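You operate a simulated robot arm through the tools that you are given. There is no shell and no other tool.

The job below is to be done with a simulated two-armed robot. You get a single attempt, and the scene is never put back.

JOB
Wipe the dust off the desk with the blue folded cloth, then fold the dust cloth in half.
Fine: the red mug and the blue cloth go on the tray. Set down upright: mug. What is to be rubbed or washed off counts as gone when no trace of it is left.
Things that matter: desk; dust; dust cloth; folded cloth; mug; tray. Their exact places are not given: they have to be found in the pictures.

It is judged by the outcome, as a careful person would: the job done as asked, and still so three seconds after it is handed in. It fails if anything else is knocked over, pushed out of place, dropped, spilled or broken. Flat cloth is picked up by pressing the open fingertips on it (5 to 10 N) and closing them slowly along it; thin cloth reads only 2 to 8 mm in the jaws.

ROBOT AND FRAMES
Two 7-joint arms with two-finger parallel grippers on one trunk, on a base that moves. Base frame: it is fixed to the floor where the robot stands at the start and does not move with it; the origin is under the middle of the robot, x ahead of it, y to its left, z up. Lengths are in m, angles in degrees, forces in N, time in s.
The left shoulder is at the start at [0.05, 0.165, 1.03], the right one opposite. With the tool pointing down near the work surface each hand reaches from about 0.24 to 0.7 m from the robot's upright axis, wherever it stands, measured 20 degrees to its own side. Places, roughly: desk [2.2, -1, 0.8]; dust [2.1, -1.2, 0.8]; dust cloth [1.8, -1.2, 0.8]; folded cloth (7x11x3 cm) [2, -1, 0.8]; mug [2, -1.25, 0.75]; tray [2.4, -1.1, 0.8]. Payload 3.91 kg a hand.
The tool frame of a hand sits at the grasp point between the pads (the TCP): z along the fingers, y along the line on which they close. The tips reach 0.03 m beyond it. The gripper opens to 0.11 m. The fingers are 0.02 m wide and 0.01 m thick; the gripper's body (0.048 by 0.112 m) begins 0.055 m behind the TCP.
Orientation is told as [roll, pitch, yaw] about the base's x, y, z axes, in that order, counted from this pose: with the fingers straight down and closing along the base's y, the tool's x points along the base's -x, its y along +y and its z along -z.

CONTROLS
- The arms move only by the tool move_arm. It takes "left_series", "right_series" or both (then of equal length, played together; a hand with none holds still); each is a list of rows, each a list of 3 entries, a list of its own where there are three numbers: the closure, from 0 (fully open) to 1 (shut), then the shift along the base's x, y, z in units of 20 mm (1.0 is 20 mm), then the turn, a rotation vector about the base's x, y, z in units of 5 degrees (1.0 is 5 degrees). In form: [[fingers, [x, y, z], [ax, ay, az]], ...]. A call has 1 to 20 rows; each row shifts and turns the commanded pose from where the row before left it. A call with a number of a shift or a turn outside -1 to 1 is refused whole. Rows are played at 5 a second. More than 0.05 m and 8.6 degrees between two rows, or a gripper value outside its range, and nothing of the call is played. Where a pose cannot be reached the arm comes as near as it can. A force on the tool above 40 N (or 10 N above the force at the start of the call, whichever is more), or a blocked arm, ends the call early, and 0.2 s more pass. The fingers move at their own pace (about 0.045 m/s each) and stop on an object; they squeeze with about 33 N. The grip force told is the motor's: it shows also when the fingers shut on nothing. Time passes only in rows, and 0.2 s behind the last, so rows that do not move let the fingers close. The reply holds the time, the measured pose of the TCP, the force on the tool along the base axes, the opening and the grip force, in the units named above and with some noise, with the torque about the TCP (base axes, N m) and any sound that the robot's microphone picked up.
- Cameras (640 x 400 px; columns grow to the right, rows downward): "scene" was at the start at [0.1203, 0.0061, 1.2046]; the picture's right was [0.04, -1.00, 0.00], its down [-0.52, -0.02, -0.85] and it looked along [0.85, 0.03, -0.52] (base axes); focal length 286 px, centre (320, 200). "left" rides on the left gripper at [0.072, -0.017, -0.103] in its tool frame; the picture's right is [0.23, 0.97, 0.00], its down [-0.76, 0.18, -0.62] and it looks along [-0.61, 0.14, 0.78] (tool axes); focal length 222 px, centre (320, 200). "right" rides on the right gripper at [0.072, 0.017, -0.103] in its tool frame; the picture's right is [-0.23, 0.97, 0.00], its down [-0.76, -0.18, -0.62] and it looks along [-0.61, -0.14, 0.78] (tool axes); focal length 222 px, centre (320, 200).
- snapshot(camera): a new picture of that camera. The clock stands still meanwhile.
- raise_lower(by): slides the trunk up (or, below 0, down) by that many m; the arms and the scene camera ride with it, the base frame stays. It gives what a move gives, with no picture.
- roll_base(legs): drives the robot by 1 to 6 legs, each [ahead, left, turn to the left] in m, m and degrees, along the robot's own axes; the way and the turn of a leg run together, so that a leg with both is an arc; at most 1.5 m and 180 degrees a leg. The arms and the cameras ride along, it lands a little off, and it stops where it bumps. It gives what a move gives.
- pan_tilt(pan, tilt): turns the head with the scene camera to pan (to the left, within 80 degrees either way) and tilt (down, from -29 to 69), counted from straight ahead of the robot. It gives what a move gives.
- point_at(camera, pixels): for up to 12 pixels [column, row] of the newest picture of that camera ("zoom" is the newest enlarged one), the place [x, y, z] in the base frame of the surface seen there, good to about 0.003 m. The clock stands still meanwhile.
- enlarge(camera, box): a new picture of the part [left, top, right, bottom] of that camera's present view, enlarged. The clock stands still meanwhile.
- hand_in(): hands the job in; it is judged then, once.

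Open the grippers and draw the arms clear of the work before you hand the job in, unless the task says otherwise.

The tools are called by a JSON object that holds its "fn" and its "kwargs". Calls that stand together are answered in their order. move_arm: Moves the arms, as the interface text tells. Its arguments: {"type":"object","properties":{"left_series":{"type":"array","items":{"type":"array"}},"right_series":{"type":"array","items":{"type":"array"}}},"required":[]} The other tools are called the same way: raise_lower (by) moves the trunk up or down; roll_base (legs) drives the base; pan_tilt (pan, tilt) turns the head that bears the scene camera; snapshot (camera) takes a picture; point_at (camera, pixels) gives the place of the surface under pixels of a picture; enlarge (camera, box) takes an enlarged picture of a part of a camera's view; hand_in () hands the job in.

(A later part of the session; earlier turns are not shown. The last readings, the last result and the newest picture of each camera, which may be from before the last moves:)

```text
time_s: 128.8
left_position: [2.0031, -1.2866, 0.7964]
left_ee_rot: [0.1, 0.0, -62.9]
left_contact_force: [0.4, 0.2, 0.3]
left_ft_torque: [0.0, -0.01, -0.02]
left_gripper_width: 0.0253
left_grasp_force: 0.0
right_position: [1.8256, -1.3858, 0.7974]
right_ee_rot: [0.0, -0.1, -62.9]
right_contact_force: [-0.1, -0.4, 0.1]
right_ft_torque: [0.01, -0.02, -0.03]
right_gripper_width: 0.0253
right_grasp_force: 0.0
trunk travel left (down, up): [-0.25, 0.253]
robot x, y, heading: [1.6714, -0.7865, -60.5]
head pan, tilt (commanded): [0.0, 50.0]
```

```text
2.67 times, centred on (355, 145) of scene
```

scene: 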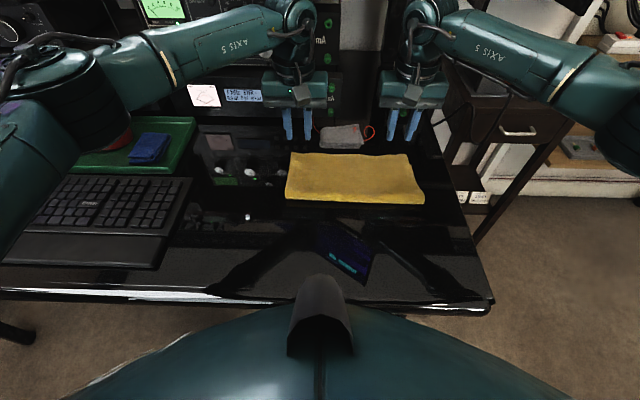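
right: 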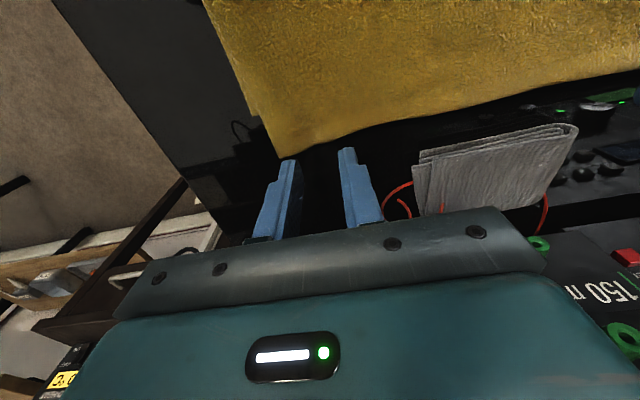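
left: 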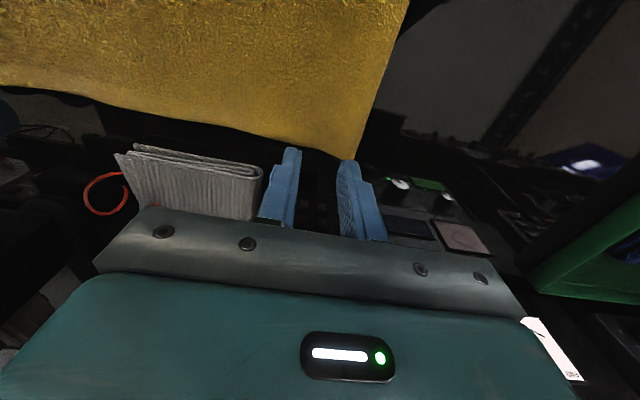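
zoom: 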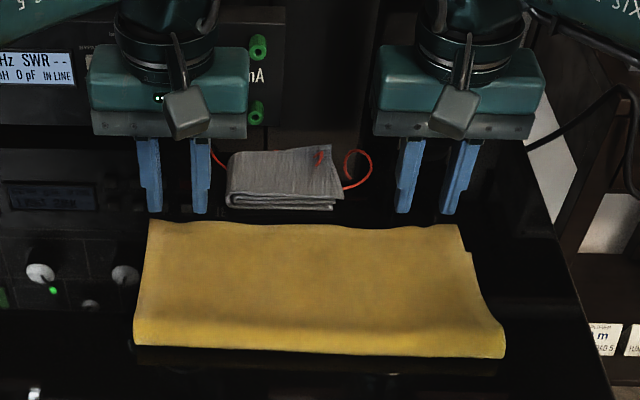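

The fingertips would land about 0.6 cm outside the hem, so I move both 6 mm back toward the cloth and lower to contact.

{"fn": "move_arm", "kwargs": {"left_series": [[0.77, [-0.136, 0.267, 0], [0, 0, 0]], [0.77, [0, 0, -0.3], [0, 0, 0]], [0.77, [0, 0, -0.2], [0, 0, 0]], [0.77, [0, 0, -0.1], [0, 0, 0]], [0.77, [0, 0, 0], [0, 0, 0]]], "right_series": [[0.77, [-0.136, 0.267, 0], [0, 0, 0]], [0.77, [0, 0, -0.3], [0, 0, 0]], [0.77, [0, 0, -0.2], [0, 0, 0]], [0.77, [0, 0, -0.1], [0, 0, 0]], [0.77, [0, 0, 0], [0, 0, 0]]]}}

{"fn": "snapshot", "kwargs": {"camera": "left"}}

{"fn": "snapshot", "kwargs": {"camera": "right"}}

```text
time_s: 130.0
left_position: [1.9982, -1.2802, 0.7846]
left_ee_rot: [0.0, -0.1, -62.8]
left_contact_force: [0.0, -0.5, 1.0]
left_ft_torque: [0.01, 0.0, 0.02]
left_gripper_width: 0.0251
left_grasp_force: 0.1
right_position: [1.8225, -1.3801, 0.786]
right_ee_rot: [0.0, -0.1, -62.9]
right_contact_force: [0.4, -0.7, -0.7]
right_ft_torque: [0.02, 0.02, -0.02]
right_gripper_width: 0.0254
right_grasp_force: 0.0
trunk travel left (down, up): [-0.25, 0.253]
robot x, y, heading: [1.671, -0.786, -60.5]
head pan, tilt (commanded): [0.0, 50.0]
```

```text
taken
```

left: 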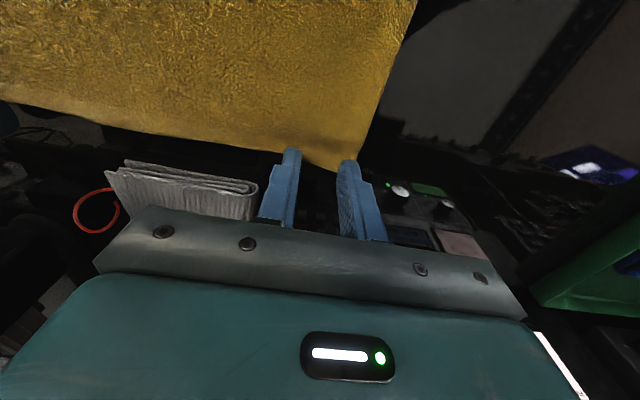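

```text
taken
```

right: 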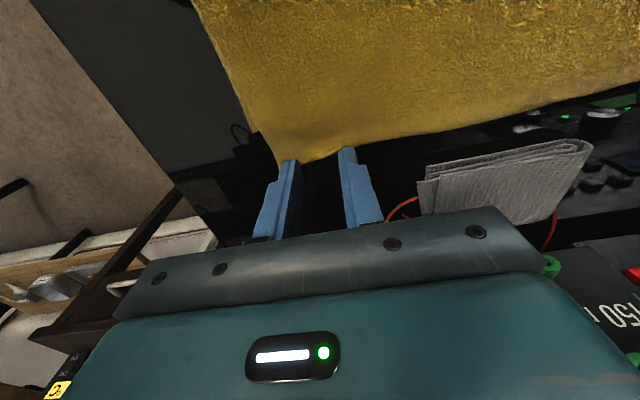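

The hem crosses the fingertips (rows 163 and 158). I move 3 mm further in for hold and press down in small steps.

{"fn": "move_arm", "kwargs": {"left_series": [[0.77, [-0.068, 0.134, 0], [0, 0, 0]], [0.77, [0, 0, -0.05], [0, 0, 0]], [0.77, [0, 0, 0], [0, 0, 0]]], "right_series": [[0.77, [-0.09, 0.178, 0], [0, 0, 0]], [0.77, [0, 0, -0.05], [0, 0, 0]], [0.77, [0, 0, -0.05], [0, 0, 0]]]}}

```text
time_s: 130.8
left_position: [1.9983, -1.2773, 0.7849]
left_ee_rot: [-0.1, -0.2, -62.8]
left_contact_force: [0.2, -0.5, 2.0]
left_ft_torque: [-0.01, -0.01, 0.0]
left_gripper_width: 0.0252
left_grasp_force: 0.0
right_position: [1.8208, -1.3751, 0.7842]
right_ee_rot: [0.1, -0.3, -62.8]
right_contact_force: [1.0, -0.2, 2.3]
right_ft_torque: [0.02, 0.04, 0.01]
right_gripper_width: 0.0253
right_grasp_force: 0.0
trunk travel left (down, up): [-0.25, 0.253]
robot x, y, heading: [1.6705, -0.7897, -60.6]
head pan, tilt (commanded): [0.0, 50.0]
```

Both touch with 2 N. I press 1.5 mm more.

{"fn": "move_arm", "kwargs": {"left_series": [[0.77, [0, 0, -0.04], [0, 0, 0]], [0.77, [0, 0, -0.035], [0, 0, 0]], [0.77, [0, 0, 0], [0, 0, 0]]], "right_series": [[0.77, [0, 0, -0.04], [0, 0, 0]], [0.77, [0, 0, -0.03], [0, 0, 0]], [0.77, [0, 0, 0], [0, 0, 0]]]}}

```text
time_s: 131.6
left_position: [1.9985, -1.2775, 0.7838]
left_ee_rot: [0.0, -0.1, -62.7]
left_contact_force: [-0.3, -0.5, 5.3]
left_ft_torque: [-0.01, -0.02, 0.0]
left_gripper_width: 0.0252
left_grasp_force: 0.1
right_position: [1.8215, -1.3765, 0.7831]
right_ee_rot: [-0.1, -0.2, -62.9]
right_contact_force: [1.4, -0.5, 7.2]
right_ft_torque: [-0.03, 0.02, -0.02]
right_gripper_width: 0.0254
right_grasp_force: 0.2
trunk travel left (down, up): [-0.25, 0.253]
robot x, y, heading: [1.6709, -0.7869, -60.4]
head pan, tilt (commanded): [0.0, 50.0]
```

Forces 5.3 N and 7.2 N. I press the left 0.6 mm more and close both slowly.

{"fn": "move_arm", "kwargs": {"left_series": [[0.77, [0, 0, -0.03], [0, 0, 0]], [0.79, [0, 0, 0], [0, 0, 0]], [0.81, [0, 0, 0], [0, 0, 0]], [0.83, [0, 0, 0], [0, 0, 0]], [0.85, [0, 0, 0], [0, 0, 0]], [0.87, [0, 0, 0], [0, 0, 0]], [0.89, [0, 0, 0], [0, 0, 0]], [0.91, [0, 0, 0], [0, 0, 0]], [0.93, [0, 0, 0], [0, 0, 0]], [0.95, [0, 0, 0], [0, 0, 0]], [0.97, [0, 0, 0], [0, 0, 0]], [1, [0, 0, 0], [0, 0, 0]], [1, [0, 0, 0], [0, 0, 0]]], "right_series": [[0.77, [0, 0, 0], [0, 0, 0]], [0.79, [0, 0, 0], [0, 0, 0]], [0.81, [0, 0, 0], [0, 0, 0]], [0.83, [0, 0, 0], [0, 0, 0]], [0.85, [0, 0, 0], [0, 0, 0]], [0.87, [0, 0, 0], [0, 0, 0]], [0.89, [0, 0, 0], [0, 0, 0]], [0.91, [0, 0, 0], [0, 0, 0]], [0.93, [0, 0, 0], [0, 0, 0]], [0.95, [0, 0, 0], [0, 0, 0]], [0.97, [0, 0, 0], [0, 0, 0]], [1, [0, 0, 0], [0, 0, 0]], [1, [0, 0, 0], [0, 0, 0]]]}}

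{"fn": "snapshot", "kwargs": {"camera": "left"}}

{"fn": "snapshot", "kwargs": {"camera": "right"}}

```text
time_s: 134.4
left_position: [1.9971, -1.2766, 0.7827]
left_ee_rot: [-0.1, -0.1, -62.8]
left_contact_force: [-6.8, -2.5, 7.0]
left_ft_torque: [-0.09, 0.26, 0.04]
left_gripper_width: 0.0032
left_grasp_force: 32.9
right_position: [1.8216, -1.3761, 0.7819]
right_ee_rot: [0.0, -0.2, -62.8]
right_contact_force: [5.2, 2.9, 8.9]
right_ft_torque: [0.17, -0.1, -0.08]
right_gripper_width: 0.0027
right_grasp_force: 33.2
trunk travel left (down, up): [-0.25, 0.253]
robot x, y, heading: [1.6718, -0.7851, -60.5]
head pan, tilt (commanded): [0.0, 50.0]
```

```text
taken
```

left: 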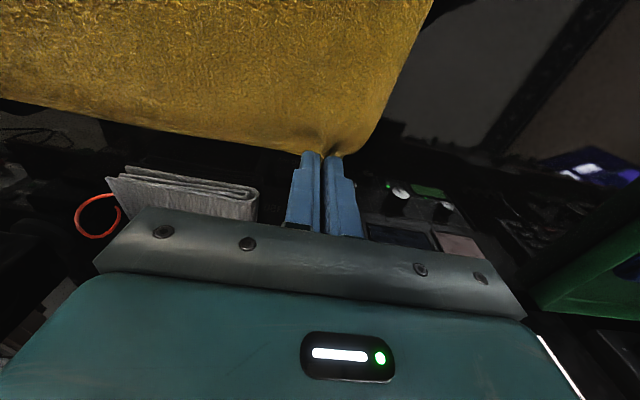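

```text
taken
```

right: 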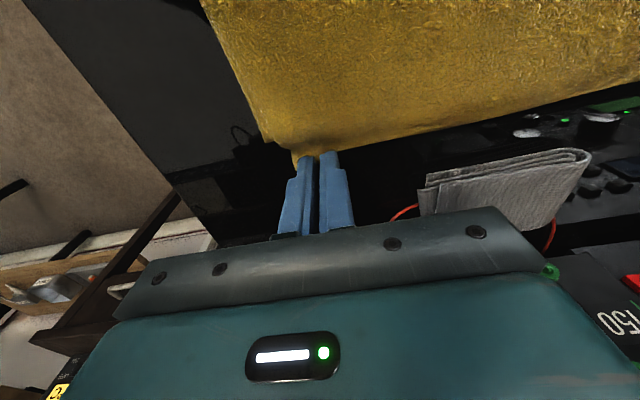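

Both hold the hem (3.2 and 2.7 mm), now with the strip pointing outward, which suits laying. I ease the hands together 5 mm each and lift the flap back up around the crease.

{"fn": "move_arm", "kwargs": {"left_series": [[1, [-0.198, 0.123, 0.9], [0, 0, 0]], [1, [-0.286, 0.302, 1.0], [0, 0, 0]], [1, [-0.242, 0.494, 0.95], [0, 0, 0]], [1, [-0.286, 0.584, 0.8], [0, 0, 0]], [1, [-0.352, 0.718, 0.7], [0, 0, 0]], [1, [-0.352, 0.718, 0.55], [0, 0, 0]], [1, [-0.396, 0.808, 0.35], [0, 0, 0]], [1, [-0.396, 0.808, 0.2], [0, 0, 0]], [1, [-0.396, 0.808, 0.1], [0, 0, 0]], [1, [-0.352, 0.718, 0], [0, 0, 0]], [1, [0, 0, 0], [0, 0, 0]]], "right_series": [[1, [0.022, 0.237, 0.9], [0, 0, 0]], [1, [-0.066, 0.416, 1.0], [0, 0, 0]], [1, [-0.242, 0.494, 0.95], [0, 0, 0]], [1, [-0.286, 0.584, 0.8], [0, 0, 0]], [1, [-0.352, 0.718, 0.7], [0, 0, 0]], [1, [-0.352, 0.718, 0.55], [0, 0, 0]], [1, [-0.396, 0.808, 0.35], [0, 0, 0]], [1, [-0.396, 0.808, 0.2], [0, 0, 0]], [1, [-0.396, 0.808, 0.1], [0, 0, 0]], [1, [-0.352, 0.718, 0], [0, 0, 0]], [1, [0, 0, 0], [0, 0, 0]]]}}

{"fn": "snapshot", "kwargs": {"camera": "scene"}}

{"fn": "enlarge", "kwargs": {"camera": "scene", "box": [260, 90, 450, 230]}}

{"fn": "snapshot", "kwargs": {"camera": "left"}}

{"fn": "snapshot", "kwargs": {"camera": "right"}}

```text
time_s: 136.8
left_position: [1.9343, -1.1562, 0.8931]
left_ee_rot: [0.1, 0.0, -62.9]
left_contact_force: [-0.9, -1.1, -0.2]
left_ft_torque: [-0.02, 0.0, 0.0]
left_gripper_width: 0.0029
left_grasp_force: 33.1
right_position: [1.7653, -1.2497, 0.8915]
right_ee_rot: [0.1, -0.2, -62.9]
right_contact_force: [0.2, 0.3, -0.3]
right_ft_torque: [0.0, 0.02, 0.02]
right_gripper_width: 0.0024
right_grasp_force: 33.4
trunk travel left (down, up): [-0.25, 0.253]
robot x, y, heading: [1.6728, -0.7854, -60.5]
head pan, tilt (commanded): [0.0, 50.0]
```

```text
taken
```

scene: 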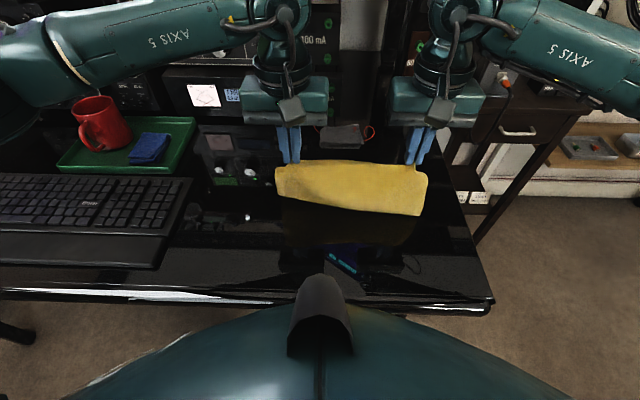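

```text
2.86 times, centred on (355, 160) of scene
```

zoom: 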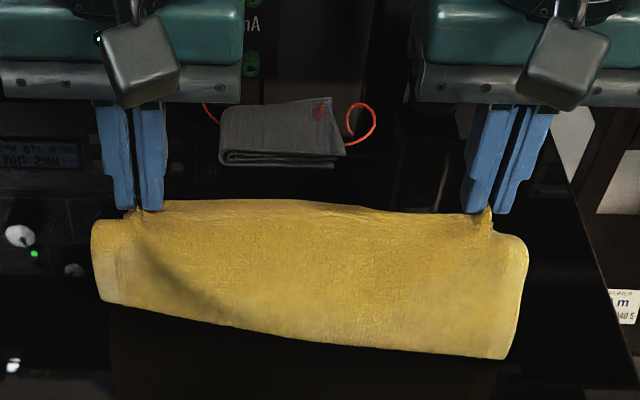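

```text
taken
```

left: 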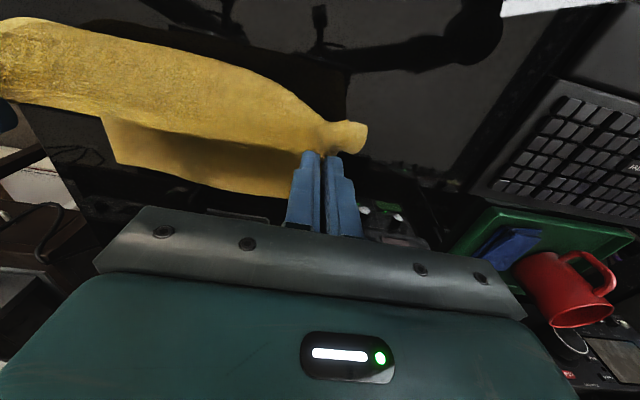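

```text
taken
```

right: 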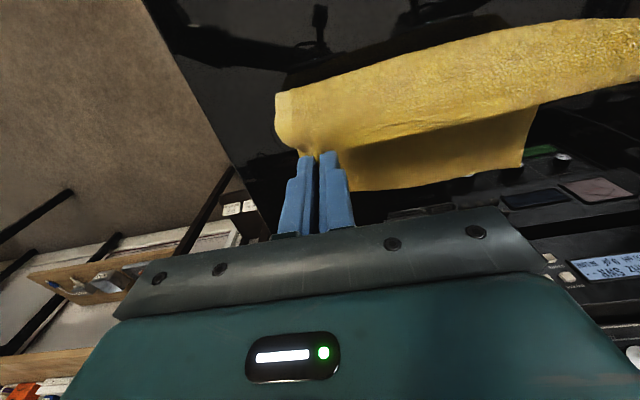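

The flap stands again, but the crease looks skewed (left end row 300, right end row 355 in the zoom). I measure it and the lower layer's far edge.

{"fn": "point_at", "kwargs": {"camera": "zoom", "pixels": [[105, 298], [200, 315], [320, 338], [420, 350], [500, 354], [95, 240], [525, 250], [320, 280], [320, 230], [320, 207]]}}

{"fn": "point_at", "kwargs": {"camera": "left", "pixels": [[250, 190], [180, 175], [122, 160], [200, 120], [100, 120]]}}

{"fn": "point_at", "kwargs": {"camera": "right", "pixels": [[400, 185], [470, 175], [520, 160], [450, 100], [300, 130]]}}

```text
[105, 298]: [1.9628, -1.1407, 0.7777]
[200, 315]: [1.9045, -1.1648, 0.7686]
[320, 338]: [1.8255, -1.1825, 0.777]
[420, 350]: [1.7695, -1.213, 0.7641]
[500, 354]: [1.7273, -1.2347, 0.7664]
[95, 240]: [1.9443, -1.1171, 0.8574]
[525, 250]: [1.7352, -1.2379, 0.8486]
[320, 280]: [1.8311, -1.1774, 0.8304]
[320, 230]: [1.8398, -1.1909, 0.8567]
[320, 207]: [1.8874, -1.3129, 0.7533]
```

```text
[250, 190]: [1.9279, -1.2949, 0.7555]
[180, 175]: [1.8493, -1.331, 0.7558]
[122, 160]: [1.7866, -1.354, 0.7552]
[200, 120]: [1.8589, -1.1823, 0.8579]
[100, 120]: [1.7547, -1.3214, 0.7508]
```

```text
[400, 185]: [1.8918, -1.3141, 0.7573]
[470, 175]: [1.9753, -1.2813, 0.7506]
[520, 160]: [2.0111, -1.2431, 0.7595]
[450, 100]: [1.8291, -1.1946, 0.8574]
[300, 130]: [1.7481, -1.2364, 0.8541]
```

The lower layer has stayed put; the left side's crease is at 0.134 m but the right side's at 0.108 m. I bring the left hand 25 mm and the right hand 5 mm toward the robot to even the crease out.

{"fn": "move_arm", "kwargs": {"left_series": [[1, [-0.275, 0.561, 0], [0, 0, 0]], [1, [-0.275, 0.561, 0], [0, 0, 0]], [1, [0, 0, 0], [0, 0, 0]], [1, [0, 0, 0], [0, 0, 0]]], "right_series": [[1, [-0.055, 0.11, 0], [0, 0, 0]], [1, [-0.055, 0.11, 0], [0, 0, 0]], [1, [0, 0, 0], [0, 0, 0]], [1, [0, 0, 0], [0, 0, 0]]]}}

{"fn": "enlarge", "kwargs": {"camera": "scene", "box": [260, 90, 450, 230]}}

{"fn": "snapshot", "kwargs": {"camera": "left"}}

{"fn": "snapshot", "kwargs": {"camera": "right"}}

```text
time_s: 137.8
left_position: [1.9224, -1.1337, 0.8932]
left_ee_rot: [0.0, 0.0, -62.8]
left_contact_force: [-1.4, -0.7, -1.0]
left_ft_torque: [-0.02, 0.05, -0.03]
left_gripper_width: 0.0031
left_grasp_force: 33.2
right_position: [1.7615, -1.2458, 0.8914]
right_ee_rot: [0.0, 0.0, -62.7]
right_contact_force: [0.9, 0.0, -0.5]
right_ft_torque: [0.05, -0.03, -0.02]
right_gripper_width: 0.0024
right_grasp_force: 33.1
trunk travel left (down, up): [-0.25, 0.253]
robot x, y, heading: [1.6731, -0.7862, -60.6]
head pan, tilt (commanded): [0.0, 50.0]
```

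```text
2.86 times, centred on (355, 160) of scene
```

zoom: 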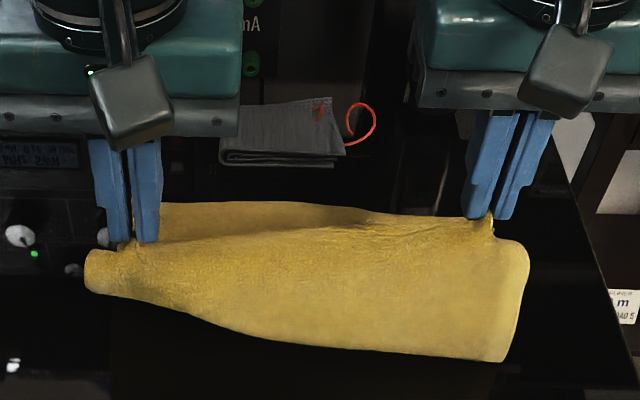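

```text
taken
```

left: 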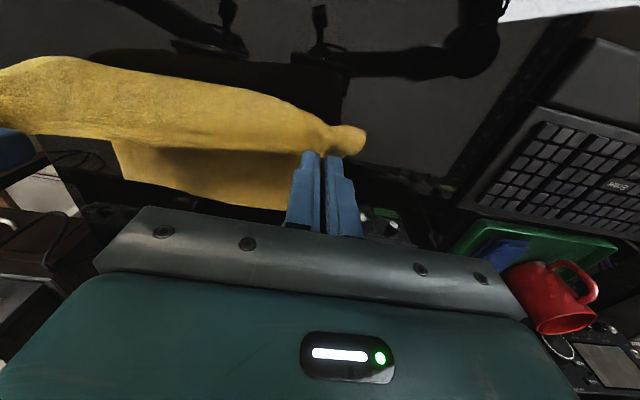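

```text
taken
```

right: 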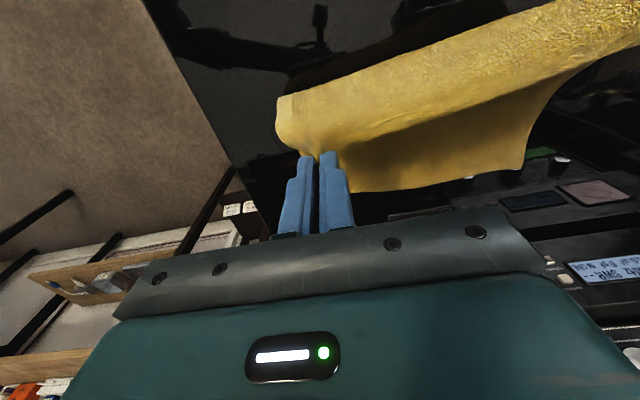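

The left end looks different from the right: I measure points along its left side edge to understand how the cloth lies there.

{"fn": "point_at", "kwargs": {"camera": "right", "pixels": [[522, 162], [530, 140], [540, 110], [555, 90], [580, 65], [520, 100], [480, 130], [450, 180]]}}

{"fn": "point_at", "kwargs": {"camera": "zoom", "pixels": [[90, 260], [90, 288], [150, 295], [200, 312], [250, 330], [320, 343], [420, 352], [500, 357], [150, 255], [250, 270], [180, 210], [300, 215]]}}

{"fn": "snapshot", "kwargs": {"camera": "scene"}}

```text
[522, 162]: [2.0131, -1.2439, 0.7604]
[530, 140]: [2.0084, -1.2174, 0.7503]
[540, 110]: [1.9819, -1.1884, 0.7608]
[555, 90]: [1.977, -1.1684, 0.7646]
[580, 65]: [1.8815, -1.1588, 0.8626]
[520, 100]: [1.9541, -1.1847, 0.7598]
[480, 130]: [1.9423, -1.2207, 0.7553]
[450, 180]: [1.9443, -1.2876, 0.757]
```

```text
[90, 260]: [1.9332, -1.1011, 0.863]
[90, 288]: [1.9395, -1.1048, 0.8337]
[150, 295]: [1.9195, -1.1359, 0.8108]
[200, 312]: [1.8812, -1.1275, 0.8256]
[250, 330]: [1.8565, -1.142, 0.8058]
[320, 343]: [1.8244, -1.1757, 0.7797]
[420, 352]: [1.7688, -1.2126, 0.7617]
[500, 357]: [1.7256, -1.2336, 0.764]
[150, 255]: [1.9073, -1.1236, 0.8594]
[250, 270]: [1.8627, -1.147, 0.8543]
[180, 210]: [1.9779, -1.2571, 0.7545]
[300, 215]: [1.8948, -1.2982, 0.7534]
```

```text
taken
```

scene: 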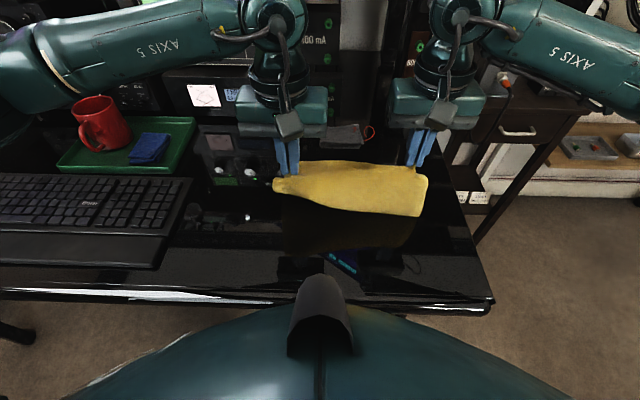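

The left side is taut with its crease still at about 0.14 m. I lower both hands a little and bring them 15 mm nearer, so the crease can roll back below the middle; later I will pull the hem out to the far edge exactly.

{"fn": "move_arm", "kwargs": {"left_series": [[1, [-0.165, 0.337, -0.5], [0, 0, 0]], [1, [-0.165, 0.337, -0.65], [0, 0, 0]], [1, [0, 0, 0], [0, 0, 0]], [1, [0, 0, 0], [0, 0, 0]]], "right_series": [[1, [-0.154, 0.314, -0.4], [0, 0, 0]], [1, [-0.154, 0.314, -0.4], [0, 0, 0]], [1, [0, 0, 0], [0, 0, 0]], [1, [0, 0, 0], [0, 0, 0]]]}}

{"fn": "enlarge", "kwargs": {"camera": "scene", "box": [260, 90, 450, 230]}}

{"fn": "snapshot", "kwargs": {"camera": "left"}}

{"fn": "snapshot", "kwargs": {"camera": "right"}}

```text
time_s: 138.8
left_position: [1.9147, -1.1205, 0.8707]
left_ee_rot: [0.0, 0.0, -62.8]
left_contact_force: [-1.6, -1.0, -0.5]
left_ft_torque: [-0.01, 0.02, -0.01]
left_gripper_width: 0.0028
left_grasp_force: 33.3
right_position: [1.757, -1.2335, 0.8767]
right_ee_rot: [0.0, -0.1, -62.8]
right_contact_force: [0.5, 0.7, -0.7]
right_ft_torque: [0.02, 0.0, -0.03]
right_gripper_width: 0.0027
right_grasp_force: 33.1
trunk travel left (down, up): [-0.25, 0.253]
robot x, y, heading: [1.6693, -0.7865, -60.5]
head pan, tilt (commanded): [0.0, 50.0]
```

```text
2.86 times, centred on (355, 160) of scene
```

zoom: 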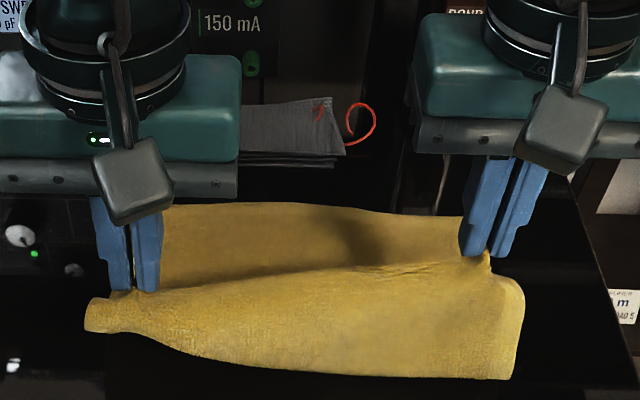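

```text
taken
```

left: 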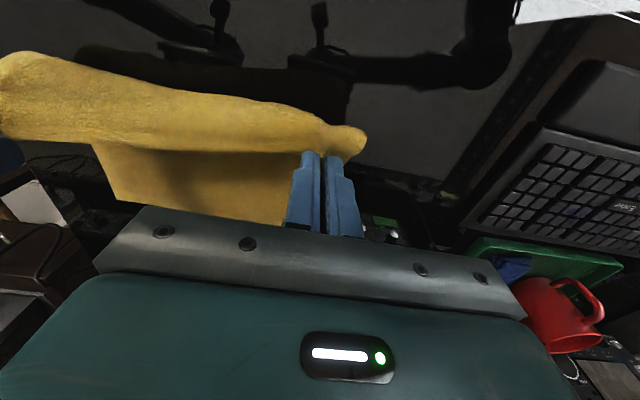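

```text
taken
```

right: 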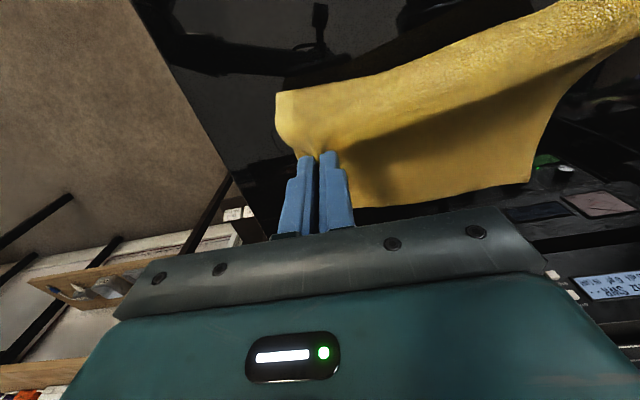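

The left part is taut while the right is slack. I measure the lower layer's far corners and left edge to see whether anything was dragged.

{"fn": "point_at", "kwargs": {"camera": "right", "pixels": [[526, 180], [535, 150], [545, 120], [560, 95], [590, 60], [450, 195], [380, 203], [500, 90]]}}

{"fn": "point_at", "kwargs": {"camera": "left", "pixels": [[280, 215], [200, 203], [120, 198], [100, 150], [200, 165], [345, 140], [300, 130], [100, 60]]}}

{"fn": "enlarge", "kwargs": {"camera": "left", "box": [220, 80, 420, 260]}}

```text
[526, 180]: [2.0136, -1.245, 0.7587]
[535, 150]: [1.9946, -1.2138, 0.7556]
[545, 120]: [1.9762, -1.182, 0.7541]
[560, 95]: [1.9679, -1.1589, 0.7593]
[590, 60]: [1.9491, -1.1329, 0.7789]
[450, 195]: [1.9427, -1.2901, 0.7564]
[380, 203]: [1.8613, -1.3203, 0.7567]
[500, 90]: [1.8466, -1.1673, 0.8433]
```

```text
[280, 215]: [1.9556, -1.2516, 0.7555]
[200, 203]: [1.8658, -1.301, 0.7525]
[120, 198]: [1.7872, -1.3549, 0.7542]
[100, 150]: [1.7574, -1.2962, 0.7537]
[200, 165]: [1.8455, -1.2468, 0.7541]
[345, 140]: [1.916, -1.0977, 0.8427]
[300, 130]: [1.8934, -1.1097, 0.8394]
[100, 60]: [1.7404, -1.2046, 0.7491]
```

```text
2.22 times, centred on (320, 170) of left
```

zoom: 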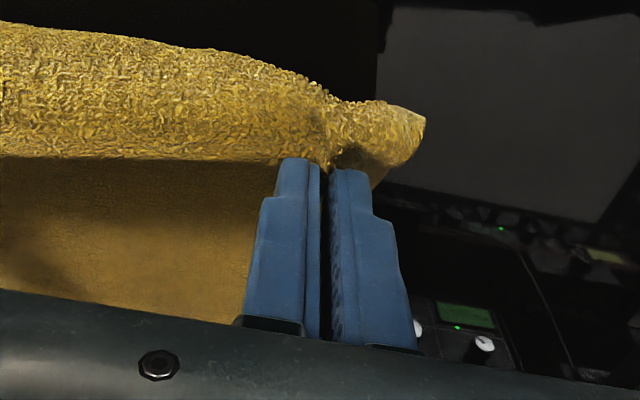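

Nothing was dragged: the lower layer's far corners are where they were, the sheet just bends in broad curves. I bring both hands level over the crease and lay the flap down outward on a small arc, shifting it 5 mm to the right.

{"fn": "move_arm", "kwargs": {"left_series": [[1, [0.2585, -0.5276, 0.18], [0, 0, 0]], [1, [0.2585, -0.5276, 0.18], [0, 0, 0]], [1, [0.134, -0.609, -0.1], [0, 0, 0]], [1, [0.134, -0.609, -0.06], [0, 0, 0]], [1, [0.26, -0.53, -0.095], [0, 0, 0]], [1, [0.246, -0.503, -0.195], [0, 0, 0]], [1, [0.242, -0.494, -0.265], [0, 0, 0]], [1, [0.22, -0.449, -0.335], [0, 0, 0]], [1, [0.198, -0.404, -0.4], [0, 0, 0]], [1, [0.176, -0.359, -0.45], [0, 0, 0]], [1, [0.147, -0.301, -0.5], [0, 0, 0]], [1, [0, 0, 0], [0, 0, 0]]], "right_series": [[1, [-0.033, 0.067, 0.033], [0, 0, 0]], [1, [-0.033, 0.067, 0.033], [0, 0, 0]], [1, [0.134, -0.609, -0.1], [0, 0, 0]], [1, [0.134, -0.609, -0.06], [0, 0, 0]], [1, [0.26, -0.53, -0.095], [0, 0, 0]], [1, [0.246, -0.503, -0.195], [0, 0, 0]], [1, [0.242, -0.494, -0.265], [0, 0, 0]], [1, [0.22, -0.449, -0.335], [0, 0, 0]], [1, [0.198, -0.404, -0.4], [0, 0, 0]], [1, [0.176, -0.359, -0.45], [0, 0, 0]], [1, [0.147, -0.301, -0.5], [0, 0, 0]], [1, [0, 0, 0], [0, 0, 0]]]}}

{"fn": "enlarge", "kwargs": {"camera": "scene", "box": [260, 90, 450, 230]}}

{"fn": "snapshot", "kwargs": {"camera": "left"}}

{"fn": "snapshot", "kwargs": {"camera": "right"}}

```text
time_s: 141.4
left_position: [1.9616, -1.2265, 0.8289]
left_ee_rot: [0.0, 0.0, -62.8]
left_contact_force: [-0.1, 0.4, 0.8]
left_ft_torque: [-0.04, -0.02, -0.01]
left_gripper_width: 0.0031
left_grasp_force: 33.5
right_position: [1.79, -1.3159, 0.8302]
right_ee_rot: [0.0, -0.1, -62.9]
right_contact_force: [0.6, 0.0, 0.8]
right_ft_torque: [0.01, -0.01, -0.02]
right_gripper_width: 0.0024
right_grasp_force: 32.8
trunk travel left (down, up): [-0.25, 0.253]
robot x, y, heading: [1.6771, -0.7806, -60.3]
head pan, tilt (commanded): [0.0, 50.0]
```

```text
2.86 times, centred on (355, 160) of scene
```

zoom: 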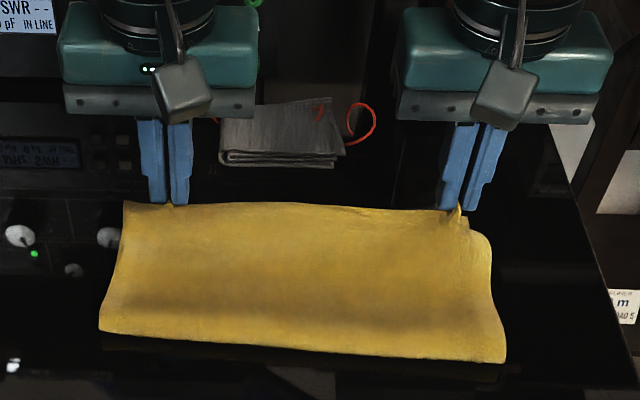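

```text
taken
```

left: 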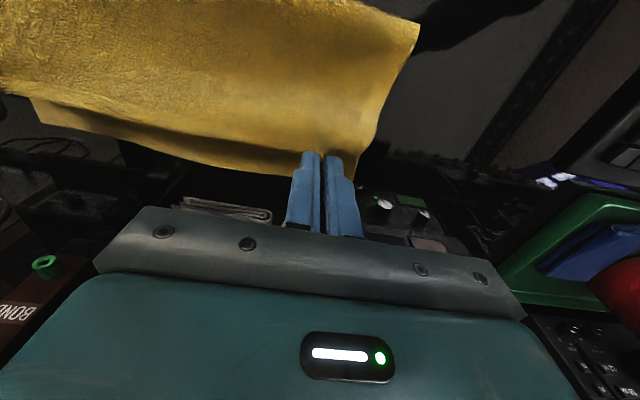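

```text
taken
```

right: 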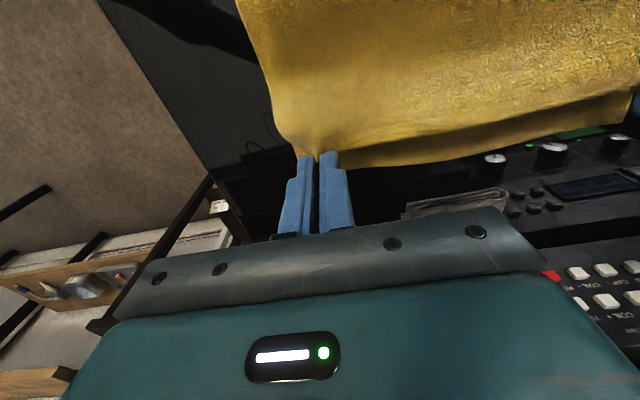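

The flap now lies over well with its hem pointing outward. I measure crease and profile at this point.

{"fn": "point_at", "kwargs": {"camera": "zoom", "pixels": [[105, 328], [210, 340], [320, 351], [420, 356], [500, 358], [320, 320], [320, 280], [320, 240], [320, 206], [125, 210], [485, 240]]}}

{"fn": "point_at", "kwargs": {"camera": "left", "pixels": [[200, 165], [100, 135], [40, 110], [200, 150], [240, 150]]}}

{"fn": "point_at", "kwargs": {"camera": "right", "pixels": [[400, 163], [500, 145], [600, 120], [400, 140]]}}

```text
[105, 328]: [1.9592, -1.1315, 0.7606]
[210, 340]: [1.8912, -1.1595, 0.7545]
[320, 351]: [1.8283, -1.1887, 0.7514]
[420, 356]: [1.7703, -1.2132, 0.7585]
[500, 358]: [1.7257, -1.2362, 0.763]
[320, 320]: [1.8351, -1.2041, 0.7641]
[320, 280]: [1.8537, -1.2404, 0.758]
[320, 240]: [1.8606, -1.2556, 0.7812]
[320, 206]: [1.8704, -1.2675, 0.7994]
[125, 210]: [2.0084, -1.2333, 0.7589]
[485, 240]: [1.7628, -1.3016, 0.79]
```

```text
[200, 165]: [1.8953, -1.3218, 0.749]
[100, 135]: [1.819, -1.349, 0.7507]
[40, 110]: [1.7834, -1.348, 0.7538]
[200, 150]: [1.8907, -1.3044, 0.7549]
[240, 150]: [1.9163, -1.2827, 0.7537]
```

```text
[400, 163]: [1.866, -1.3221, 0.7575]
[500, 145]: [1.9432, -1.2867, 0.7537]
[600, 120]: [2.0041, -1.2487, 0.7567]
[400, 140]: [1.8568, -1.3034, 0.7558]
```

Crease now at 0.109-0.125 m, just short of the middle, so pulling the hem to the far edge will set it right. I lower and move both hands out 40 mm to bring the hem onto the far edge.

{"fn": "move_arm", "kwargs": {"left_series": [[1, [0.132, -0.269, -0.5], [0, 0, 0]], [1, [0.154, -0.314, -0.5], [0, 0, 0]], [1, [0.176, -0.359, -0.45], [0, 0, 0]], [1, [0.198, -0.404, -0.35], [0, 0, 0]], [1, [0.22, -0.449, -0.2], [0, 0, 0]], [1, [0, 0, 0], [0, 0, 0]]], "right_series": [[1, [0.14, -0.286, -0.5], [0, 0, 0]], [1, [0.163, -0.333, -0.5], [0, 0, 0]], [1, [0.187, -0.381, -0.45], [0, 0, 0]], [1, [0.21, -0.428, -0.35], [0, 0, 0]], [1, [0.233, -0.476, -0.2], [0, 0, 0]], [1, [0, 0, 0], [0, 0, 0]]]}}

{"fn": "enlarge", "kwargs": {"camera": "scene", "box": [260, 90, 450, 230]}}

{"fn": "snapshot", "kwargs": {"camera": "left"}}

{"fn": "snapshot", "kwargs": {"camera": "right"}}

```text
time_s: 142.8
left_position: [1.9789, -1.2622, 0.7889]
left_ee_rot: [0.1, 0.1, -62.8]
left_contact_force: [-0.2, -0.1, 0.2]
left_ft_torque: [0.01, 0.05, -0.02]
left_gripper_width: 0.0028
left_grasp_force: 32.5
right_position: [1.8083, -1.3538, 0.7899]
right_ee_rot: [0.1, -0.2, -62.9]
right_contact_force: [-0.3, -0.1, 0.4]
right_ft_torque: [0.03, -0.03, 0.0]
right_gripper_width: 0.0025
right_grasp_force: 33.1
trunk travel left (down, up): [-0.25, 0.253]
robot x, y, heading: [1.6739, -0.7841, -60.4]
head pan, tilt (commanded): [0.0, 50.0]
```

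```text
2.86 times, centred on (355, 160) of scene
```

zoom: 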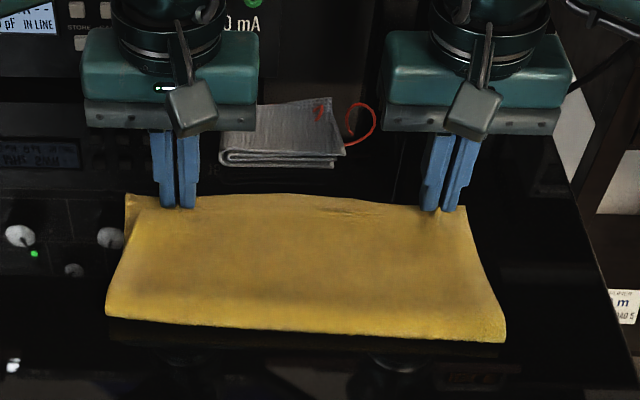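

```text
taken
```

left: 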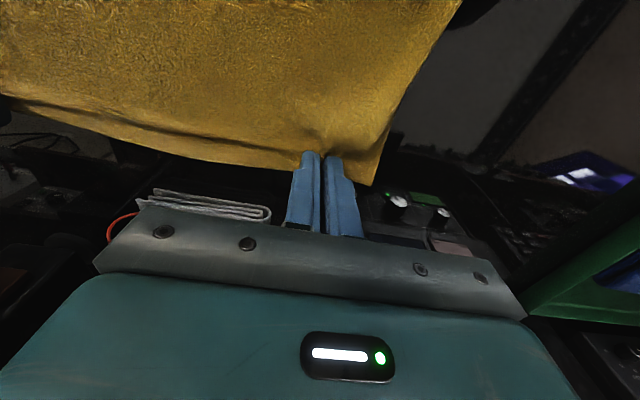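

```text
taken
```

right: 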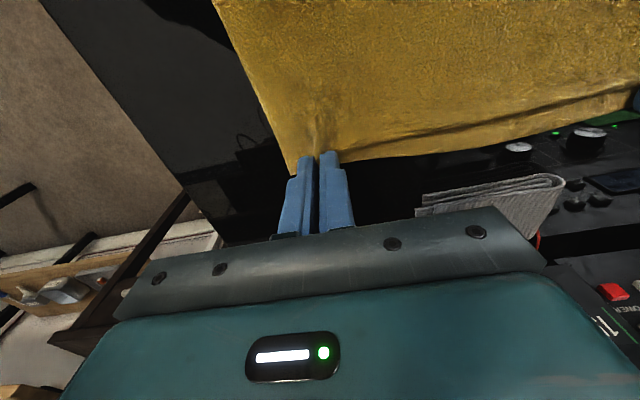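

The hem now lies just about on the far edge. I measure the hem, the lower layer's visible corner at left (125,195) and the crease.

{"fn": "point_at", "kwargs": {"camera": "zoom", "pixels": [[128, 198], [145, 212], [200, 198], [320, 196], [320, 206], [400, 206], [462, 210], [110, 312], [320, 334], [500, 338], [320, 300], [320, 250]]}}

{"fn": "point_at", "kwargs": {"camera": "left", "pixels": [[200, 145], [200, 157], [100, 115], [375, 180], [385, 140], [100, 128]]}}

{"fn": "point_at", "kwargs": {"camera": "right", "pixels": [[420, 150], [295, 168], [550, 120], [420, 140]]}}

```text
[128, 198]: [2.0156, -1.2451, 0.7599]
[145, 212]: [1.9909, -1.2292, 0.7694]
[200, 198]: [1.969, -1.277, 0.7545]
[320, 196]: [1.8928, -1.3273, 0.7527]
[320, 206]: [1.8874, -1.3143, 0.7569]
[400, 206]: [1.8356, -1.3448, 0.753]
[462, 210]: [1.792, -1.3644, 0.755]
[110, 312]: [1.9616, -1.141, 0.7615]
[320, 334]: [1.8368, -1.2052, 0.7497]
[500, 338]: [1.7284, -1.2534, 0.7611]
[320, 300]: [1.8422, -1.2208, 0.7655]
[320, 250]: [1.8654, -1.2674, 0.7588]
```

```text
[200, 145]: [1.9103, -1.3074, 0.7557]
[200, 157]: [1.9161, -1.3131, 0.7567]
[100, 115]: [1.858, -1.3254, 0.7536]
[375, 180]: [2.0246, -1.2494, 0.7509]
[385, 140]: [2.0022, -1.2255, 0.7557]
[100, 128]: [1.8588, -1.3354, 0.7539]
```

```text
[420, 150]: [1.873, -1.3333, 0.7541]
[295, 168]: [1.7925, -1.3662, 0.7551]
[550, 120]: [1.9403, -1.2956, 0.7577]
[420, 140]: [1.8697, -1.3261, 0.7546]
```

Hem and far edge agree within about 5 mm and the crease is at 0.126-0.134 m. I press lightly and open the fingers slowly to spread the corners and release.

{"fn": "move_arm", "kwargs": {"left_series": [[1, [0, 0, -0.06], [0, 0, 0]], [0.98, [0, 0, -0.04], [0, 0, 0]], [0.96, [0, 0, 0], [0, 0, 0]], [0.94, [0, 0, 0], [0, 0, 0]], [0.92, [0, 0, 0], [0, 0, 0]], [0.9, [0, 0, 0], [0, 0, 0]], [0.88, [0, 0, 0], [0, 0, 0]], [0.86, [0, 0, 0], [0, 0, 0]], [0.84, [0, 0, 0], [0, 0, 0]], [0.82, [0, 0, 0], [0, 0, 0]], [0.8, [0, 0, 0], [0, 0, 0]], [0.78, [0, 0, 0], [0, 0, 0]], [0.76, [0, 0, 0], [0, 0, 0]], [0.74, [0, 0, 0], [0, 0, 0]], [0.72, [0, 0, 0], [0, 0, 0]], [0.72, [0, 0, 0], [0, 0, 0]]], "right_series": [[1, [0, 0, -0.06], [0, 0, 0]], [0.98, [0, 0, -0.05], [0, 0, 0]], [0.96, [0, 0, 0], [0, 0, 0]], [0.94, [0, 0, 0], [0, 0, 0]], [0.92, [0, 0, 0], [0, 0, 0]], [0.9, [0, 0, 0], [0, 0, 0]], [0.88, [0, 0, 0], [0, 0, 0]], [0.86, [0, 0, 0], [0, 0, 0]], [0.84, [0, 0, 0], [0, 0, 0]], [0.82, [0, 0, 0], [0, 0, 0]], [0.8, [0, 0, 0], [0, 0, 0]], [0.78, [0, 0, 0], [0, 0, 0]], [0.76, [0, 0, 0], [0, 0, 0]], [0.74, [0, 0, 0], [0, 0, 0]], [0.72, [0, 0, 0], [0, 0, 0]], [0.72, [0, 0, 0], [0, 0, 0]]]}}

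{"fn": "enlarge", "kwargs": {"camera": "scene", "box": [260, 90, 450, 230]}}

{"fn": "snapshot", "kwargs": {"camera": "left"}}

{"fn": "snapshot", "kwargs": {"camera": "right"}}

```text
time_s: 146.2
left_position: [1.9787, -1.263, 0.7885]
left_ee_rot: [0.0, 0.0, -62.9]
left_contact_force: [0.9, -0.5, 1.7]
left_ft_torque: [0.0, 0.01, 0.01]
left_gripper_width: 0.0298
left_grasp_force: 0.0
right_position: [1.8085, -1.3544, 0.7881]
right_ee_rot: [0.0, -0.1, -62.8]
right_contact_force: [0.1, -0.2, 1.8]
right_ft_torque: [0.01, -0.03, -0.04]
right_gripper_width: 0.0302
right_grasp_force: 0.1
trunk travel left (down, up): [-0.25, 0.253]
robot x, y, heading: [1.6746, -0.787, -60.5]
head pan, tilt (commanded): [0.0, 50.0]
```

```text
2.86 times, centred on (355, 160) of scene
```

zoom: 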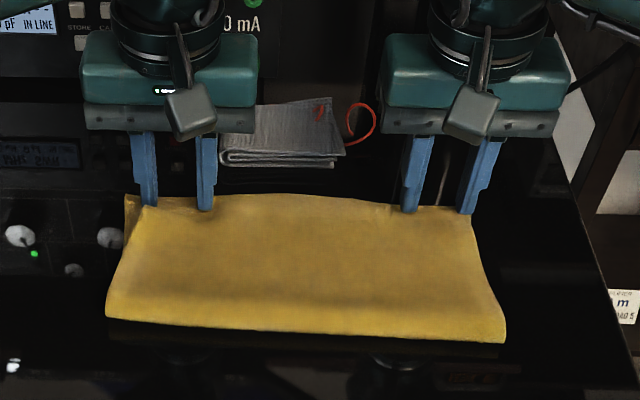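

```text
taken
```

left: 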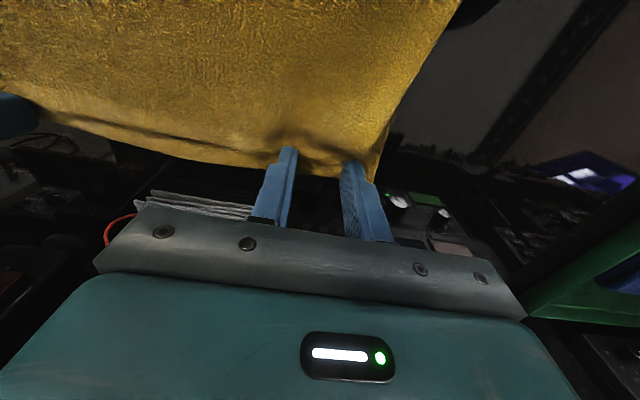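

```text
taken
```

right: 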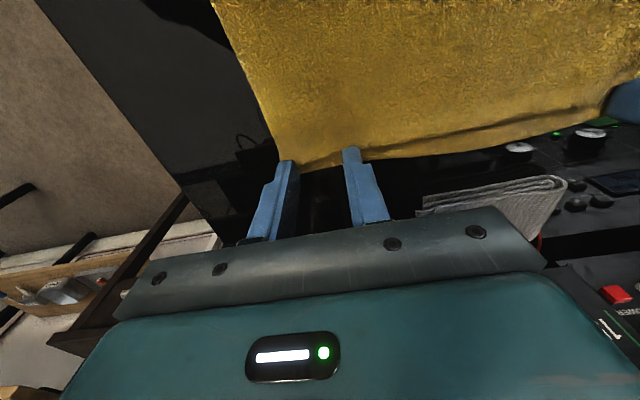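

Released; the corners spread. I lift both hands gently straight up and look.

{"fn": "move_arm", "kwargs": {"left_series": [[0.72, [0, 0, 0.15], [0, 0, 0]], [0.68, [0, 0, 0.4], [0, 0, 0]], [0.65, [0, 0, 0.8], [0, 0, 0]], [0.6, [0, 0, 0.9], [0, 0, 0]], [0.6, [0, 0, 0.9], [0, 0, 0]], [0.6, [0, 0, 0], [0, 0, 0]]], "right_series": [[0.72, [0, 0, 0.15], [0, 0, 0]], [0.68, [0, 0, 0.4], [0, 0, 0]], [0.65, [0, 0, 0.8], [0, 0, 0]], [0.6, [0, 0, 0.9], [0, 0, 0]], [0.6, [0, 0, 0.9], [0, 0, 0]], [0.6, [0, 0, 0], [0, 0, 0]]]}}

{"fn": "enlarge", "kwargs": {"camera": "scene", "box": [260, 90, 450, 230]}}

{"fn": "snapshot", "kwargs": {"camera": "left"}}

{"fn": "snapshot", "kwargs": {"camera": "right"}}

```text
time_s: 147.6
left_position: [1.9789, -1.2625, 0.85]
left_ee_rot: [0.0, -0.1, -62.8]
left_contact_force: [-0.4, 0.5, 0.6]
left_ft_torque: [0.01, 0.0, 0.01]
left_gripper_width: 0.0439
left_grasp_force: 0.1
right_position: [1.8097, -1.3533, 0.8505]
right_ee_rot: [0.0, 0.1, -62.9]
right_contact_force: [-0.1, -0.1, 0.8]
right_ft_torque: [0.02, 0.0, 0.02]
right_gripper_width: 0.0438
right_grasp_force: 0.0
trunk travel left (down, up): [-0.25, 0.253]
robot x, y, heading: [1.6685, -0.7857, -60.5]
head pan, tilt (commanded): [0.0, 50.0]
```

```text
2.86 times, centred on (355, 160) of scene
```

zoom: 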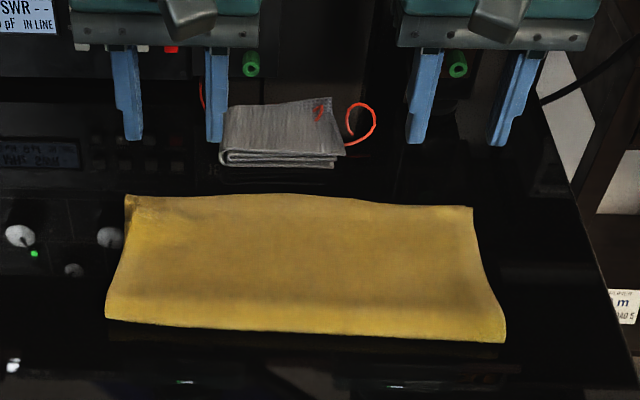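

```text
taken
```

left: 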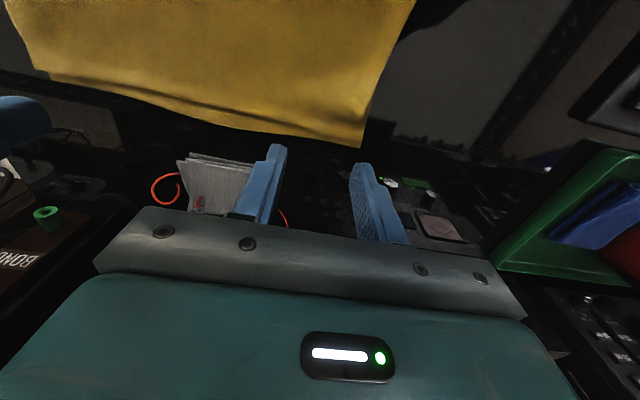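

```text
taken
```

right: 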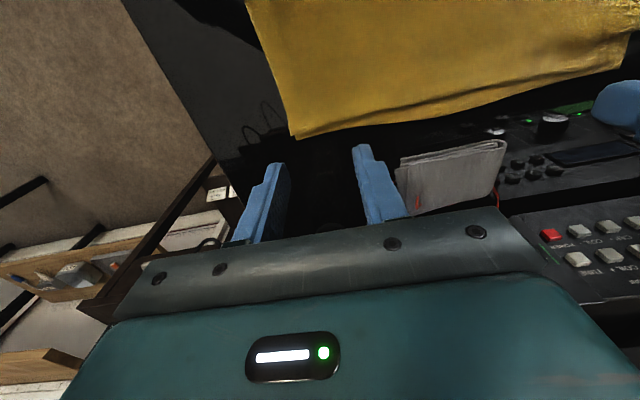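

The fold is neat and aligned on both ends. I open the grippers and draw both hands up and back, clear of the desk items.

{"fn": "move_arm", "kwargs": {"left_series": [[0.5, [0, 0, 0.8], [0, 0, 0]], [0.4, [0, 0, 0.8], [0, 0, 0]], [0.3, [0, 0.6, 0.8], [0, 0, 0]], [0.2, [0.1, 0.8, 0.8], [0, 0, 0]], [0.1, [0.1, 0.8, 0.6], [0, 0, 0]], [0, [0.2, 0.9, 0.4], [0, 0, 0]], [0, [0.2, 0.9, 0.2], [0, 0, 0]], [0, [0.2, 0.9, 0], [0, 0, 0]], [0, [0.2, 0.9, 0], [0, 0, 0]], [0, [0, 0.9, 0], [0, 0, 0]], [0, [0, 0, 0], [0, 0, 0]]], "right_series": [[0.5, [0, 0, 0.8], [0, 0, 0]], [0.4, [0, 0, 0.8], [0, 0, 0]], [0.3, [-0.4, 0.4, 0.8], [0, 0, 0]], [0.2, [-0.5, 0.5, 0.8], [0, 0, 0]], [0.1, [-0.8, 0.5, 0.6], [0, 0, 0]], [0, [-0.9, 0.5, 0.4], [0, 0, 0]], [0, [-0.9, 0.5, 0.2], [0, 0, 0]], [0, [-0.9, 0.6, 0], [0, 0, 0]], [0, [-0.9, 0.6, 0], [0, 0, 0]], [0, [-0.6, 0.6, 0], [0, 0, 0]], [0, [0, 0, 0], [0, 0, 0]]]}}

{"fn": "snapshot", "kwargs": {"camera": "scene"}}

{"fn": "enlarge", "kwargs": {"camera": "scene", "box": [260, 100, 450, 230]}}

```text
time_s: 150.0
left_position: [2.0, -1.128, 0.9377]
left_ee_rot: [0.0, 0.1, -62.7]
left_contact_force: [0.6, 0.1, 0.7]
left_ft_torque: [0.02, -0.01, 0.0]
left_gripper_width: 0.1102
left_grasp_force: 0.1
right_position: [1.6903, -1.2703, 0.9381]
right_ee_rot: [0.0, 0.0, -62.8]
right_contact_force: [-0.7, 0.4, 0.3]
right_ft_torque: [0.0, -0.01, 0.02]
right_gripper_width: 0.11
right_grasp_force: 0.0
trunk travel left (down, up): [-0.25, 0.253]
robot x, y, heading: [1.6723, -0.7834, -60.5]
head pan, tilt (commanded): [0.0, 50.0]
```

```text
taken
```

scene: 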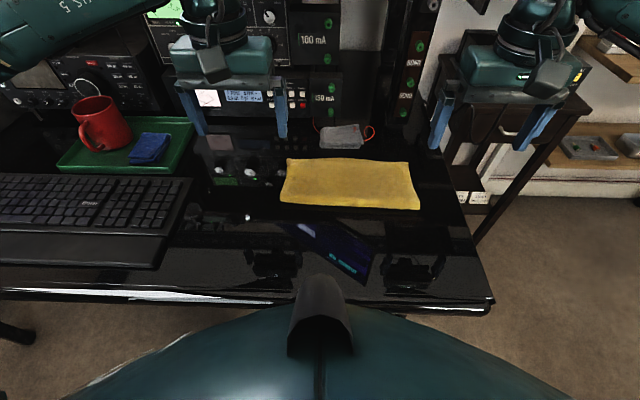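

```text
3.08 times, centred on (355, 165) of scene
```

zoom: 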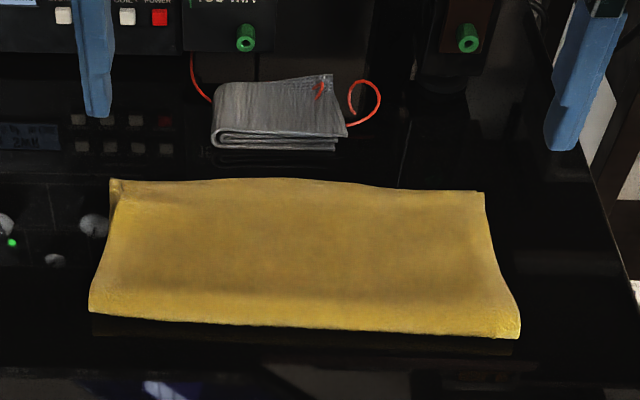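

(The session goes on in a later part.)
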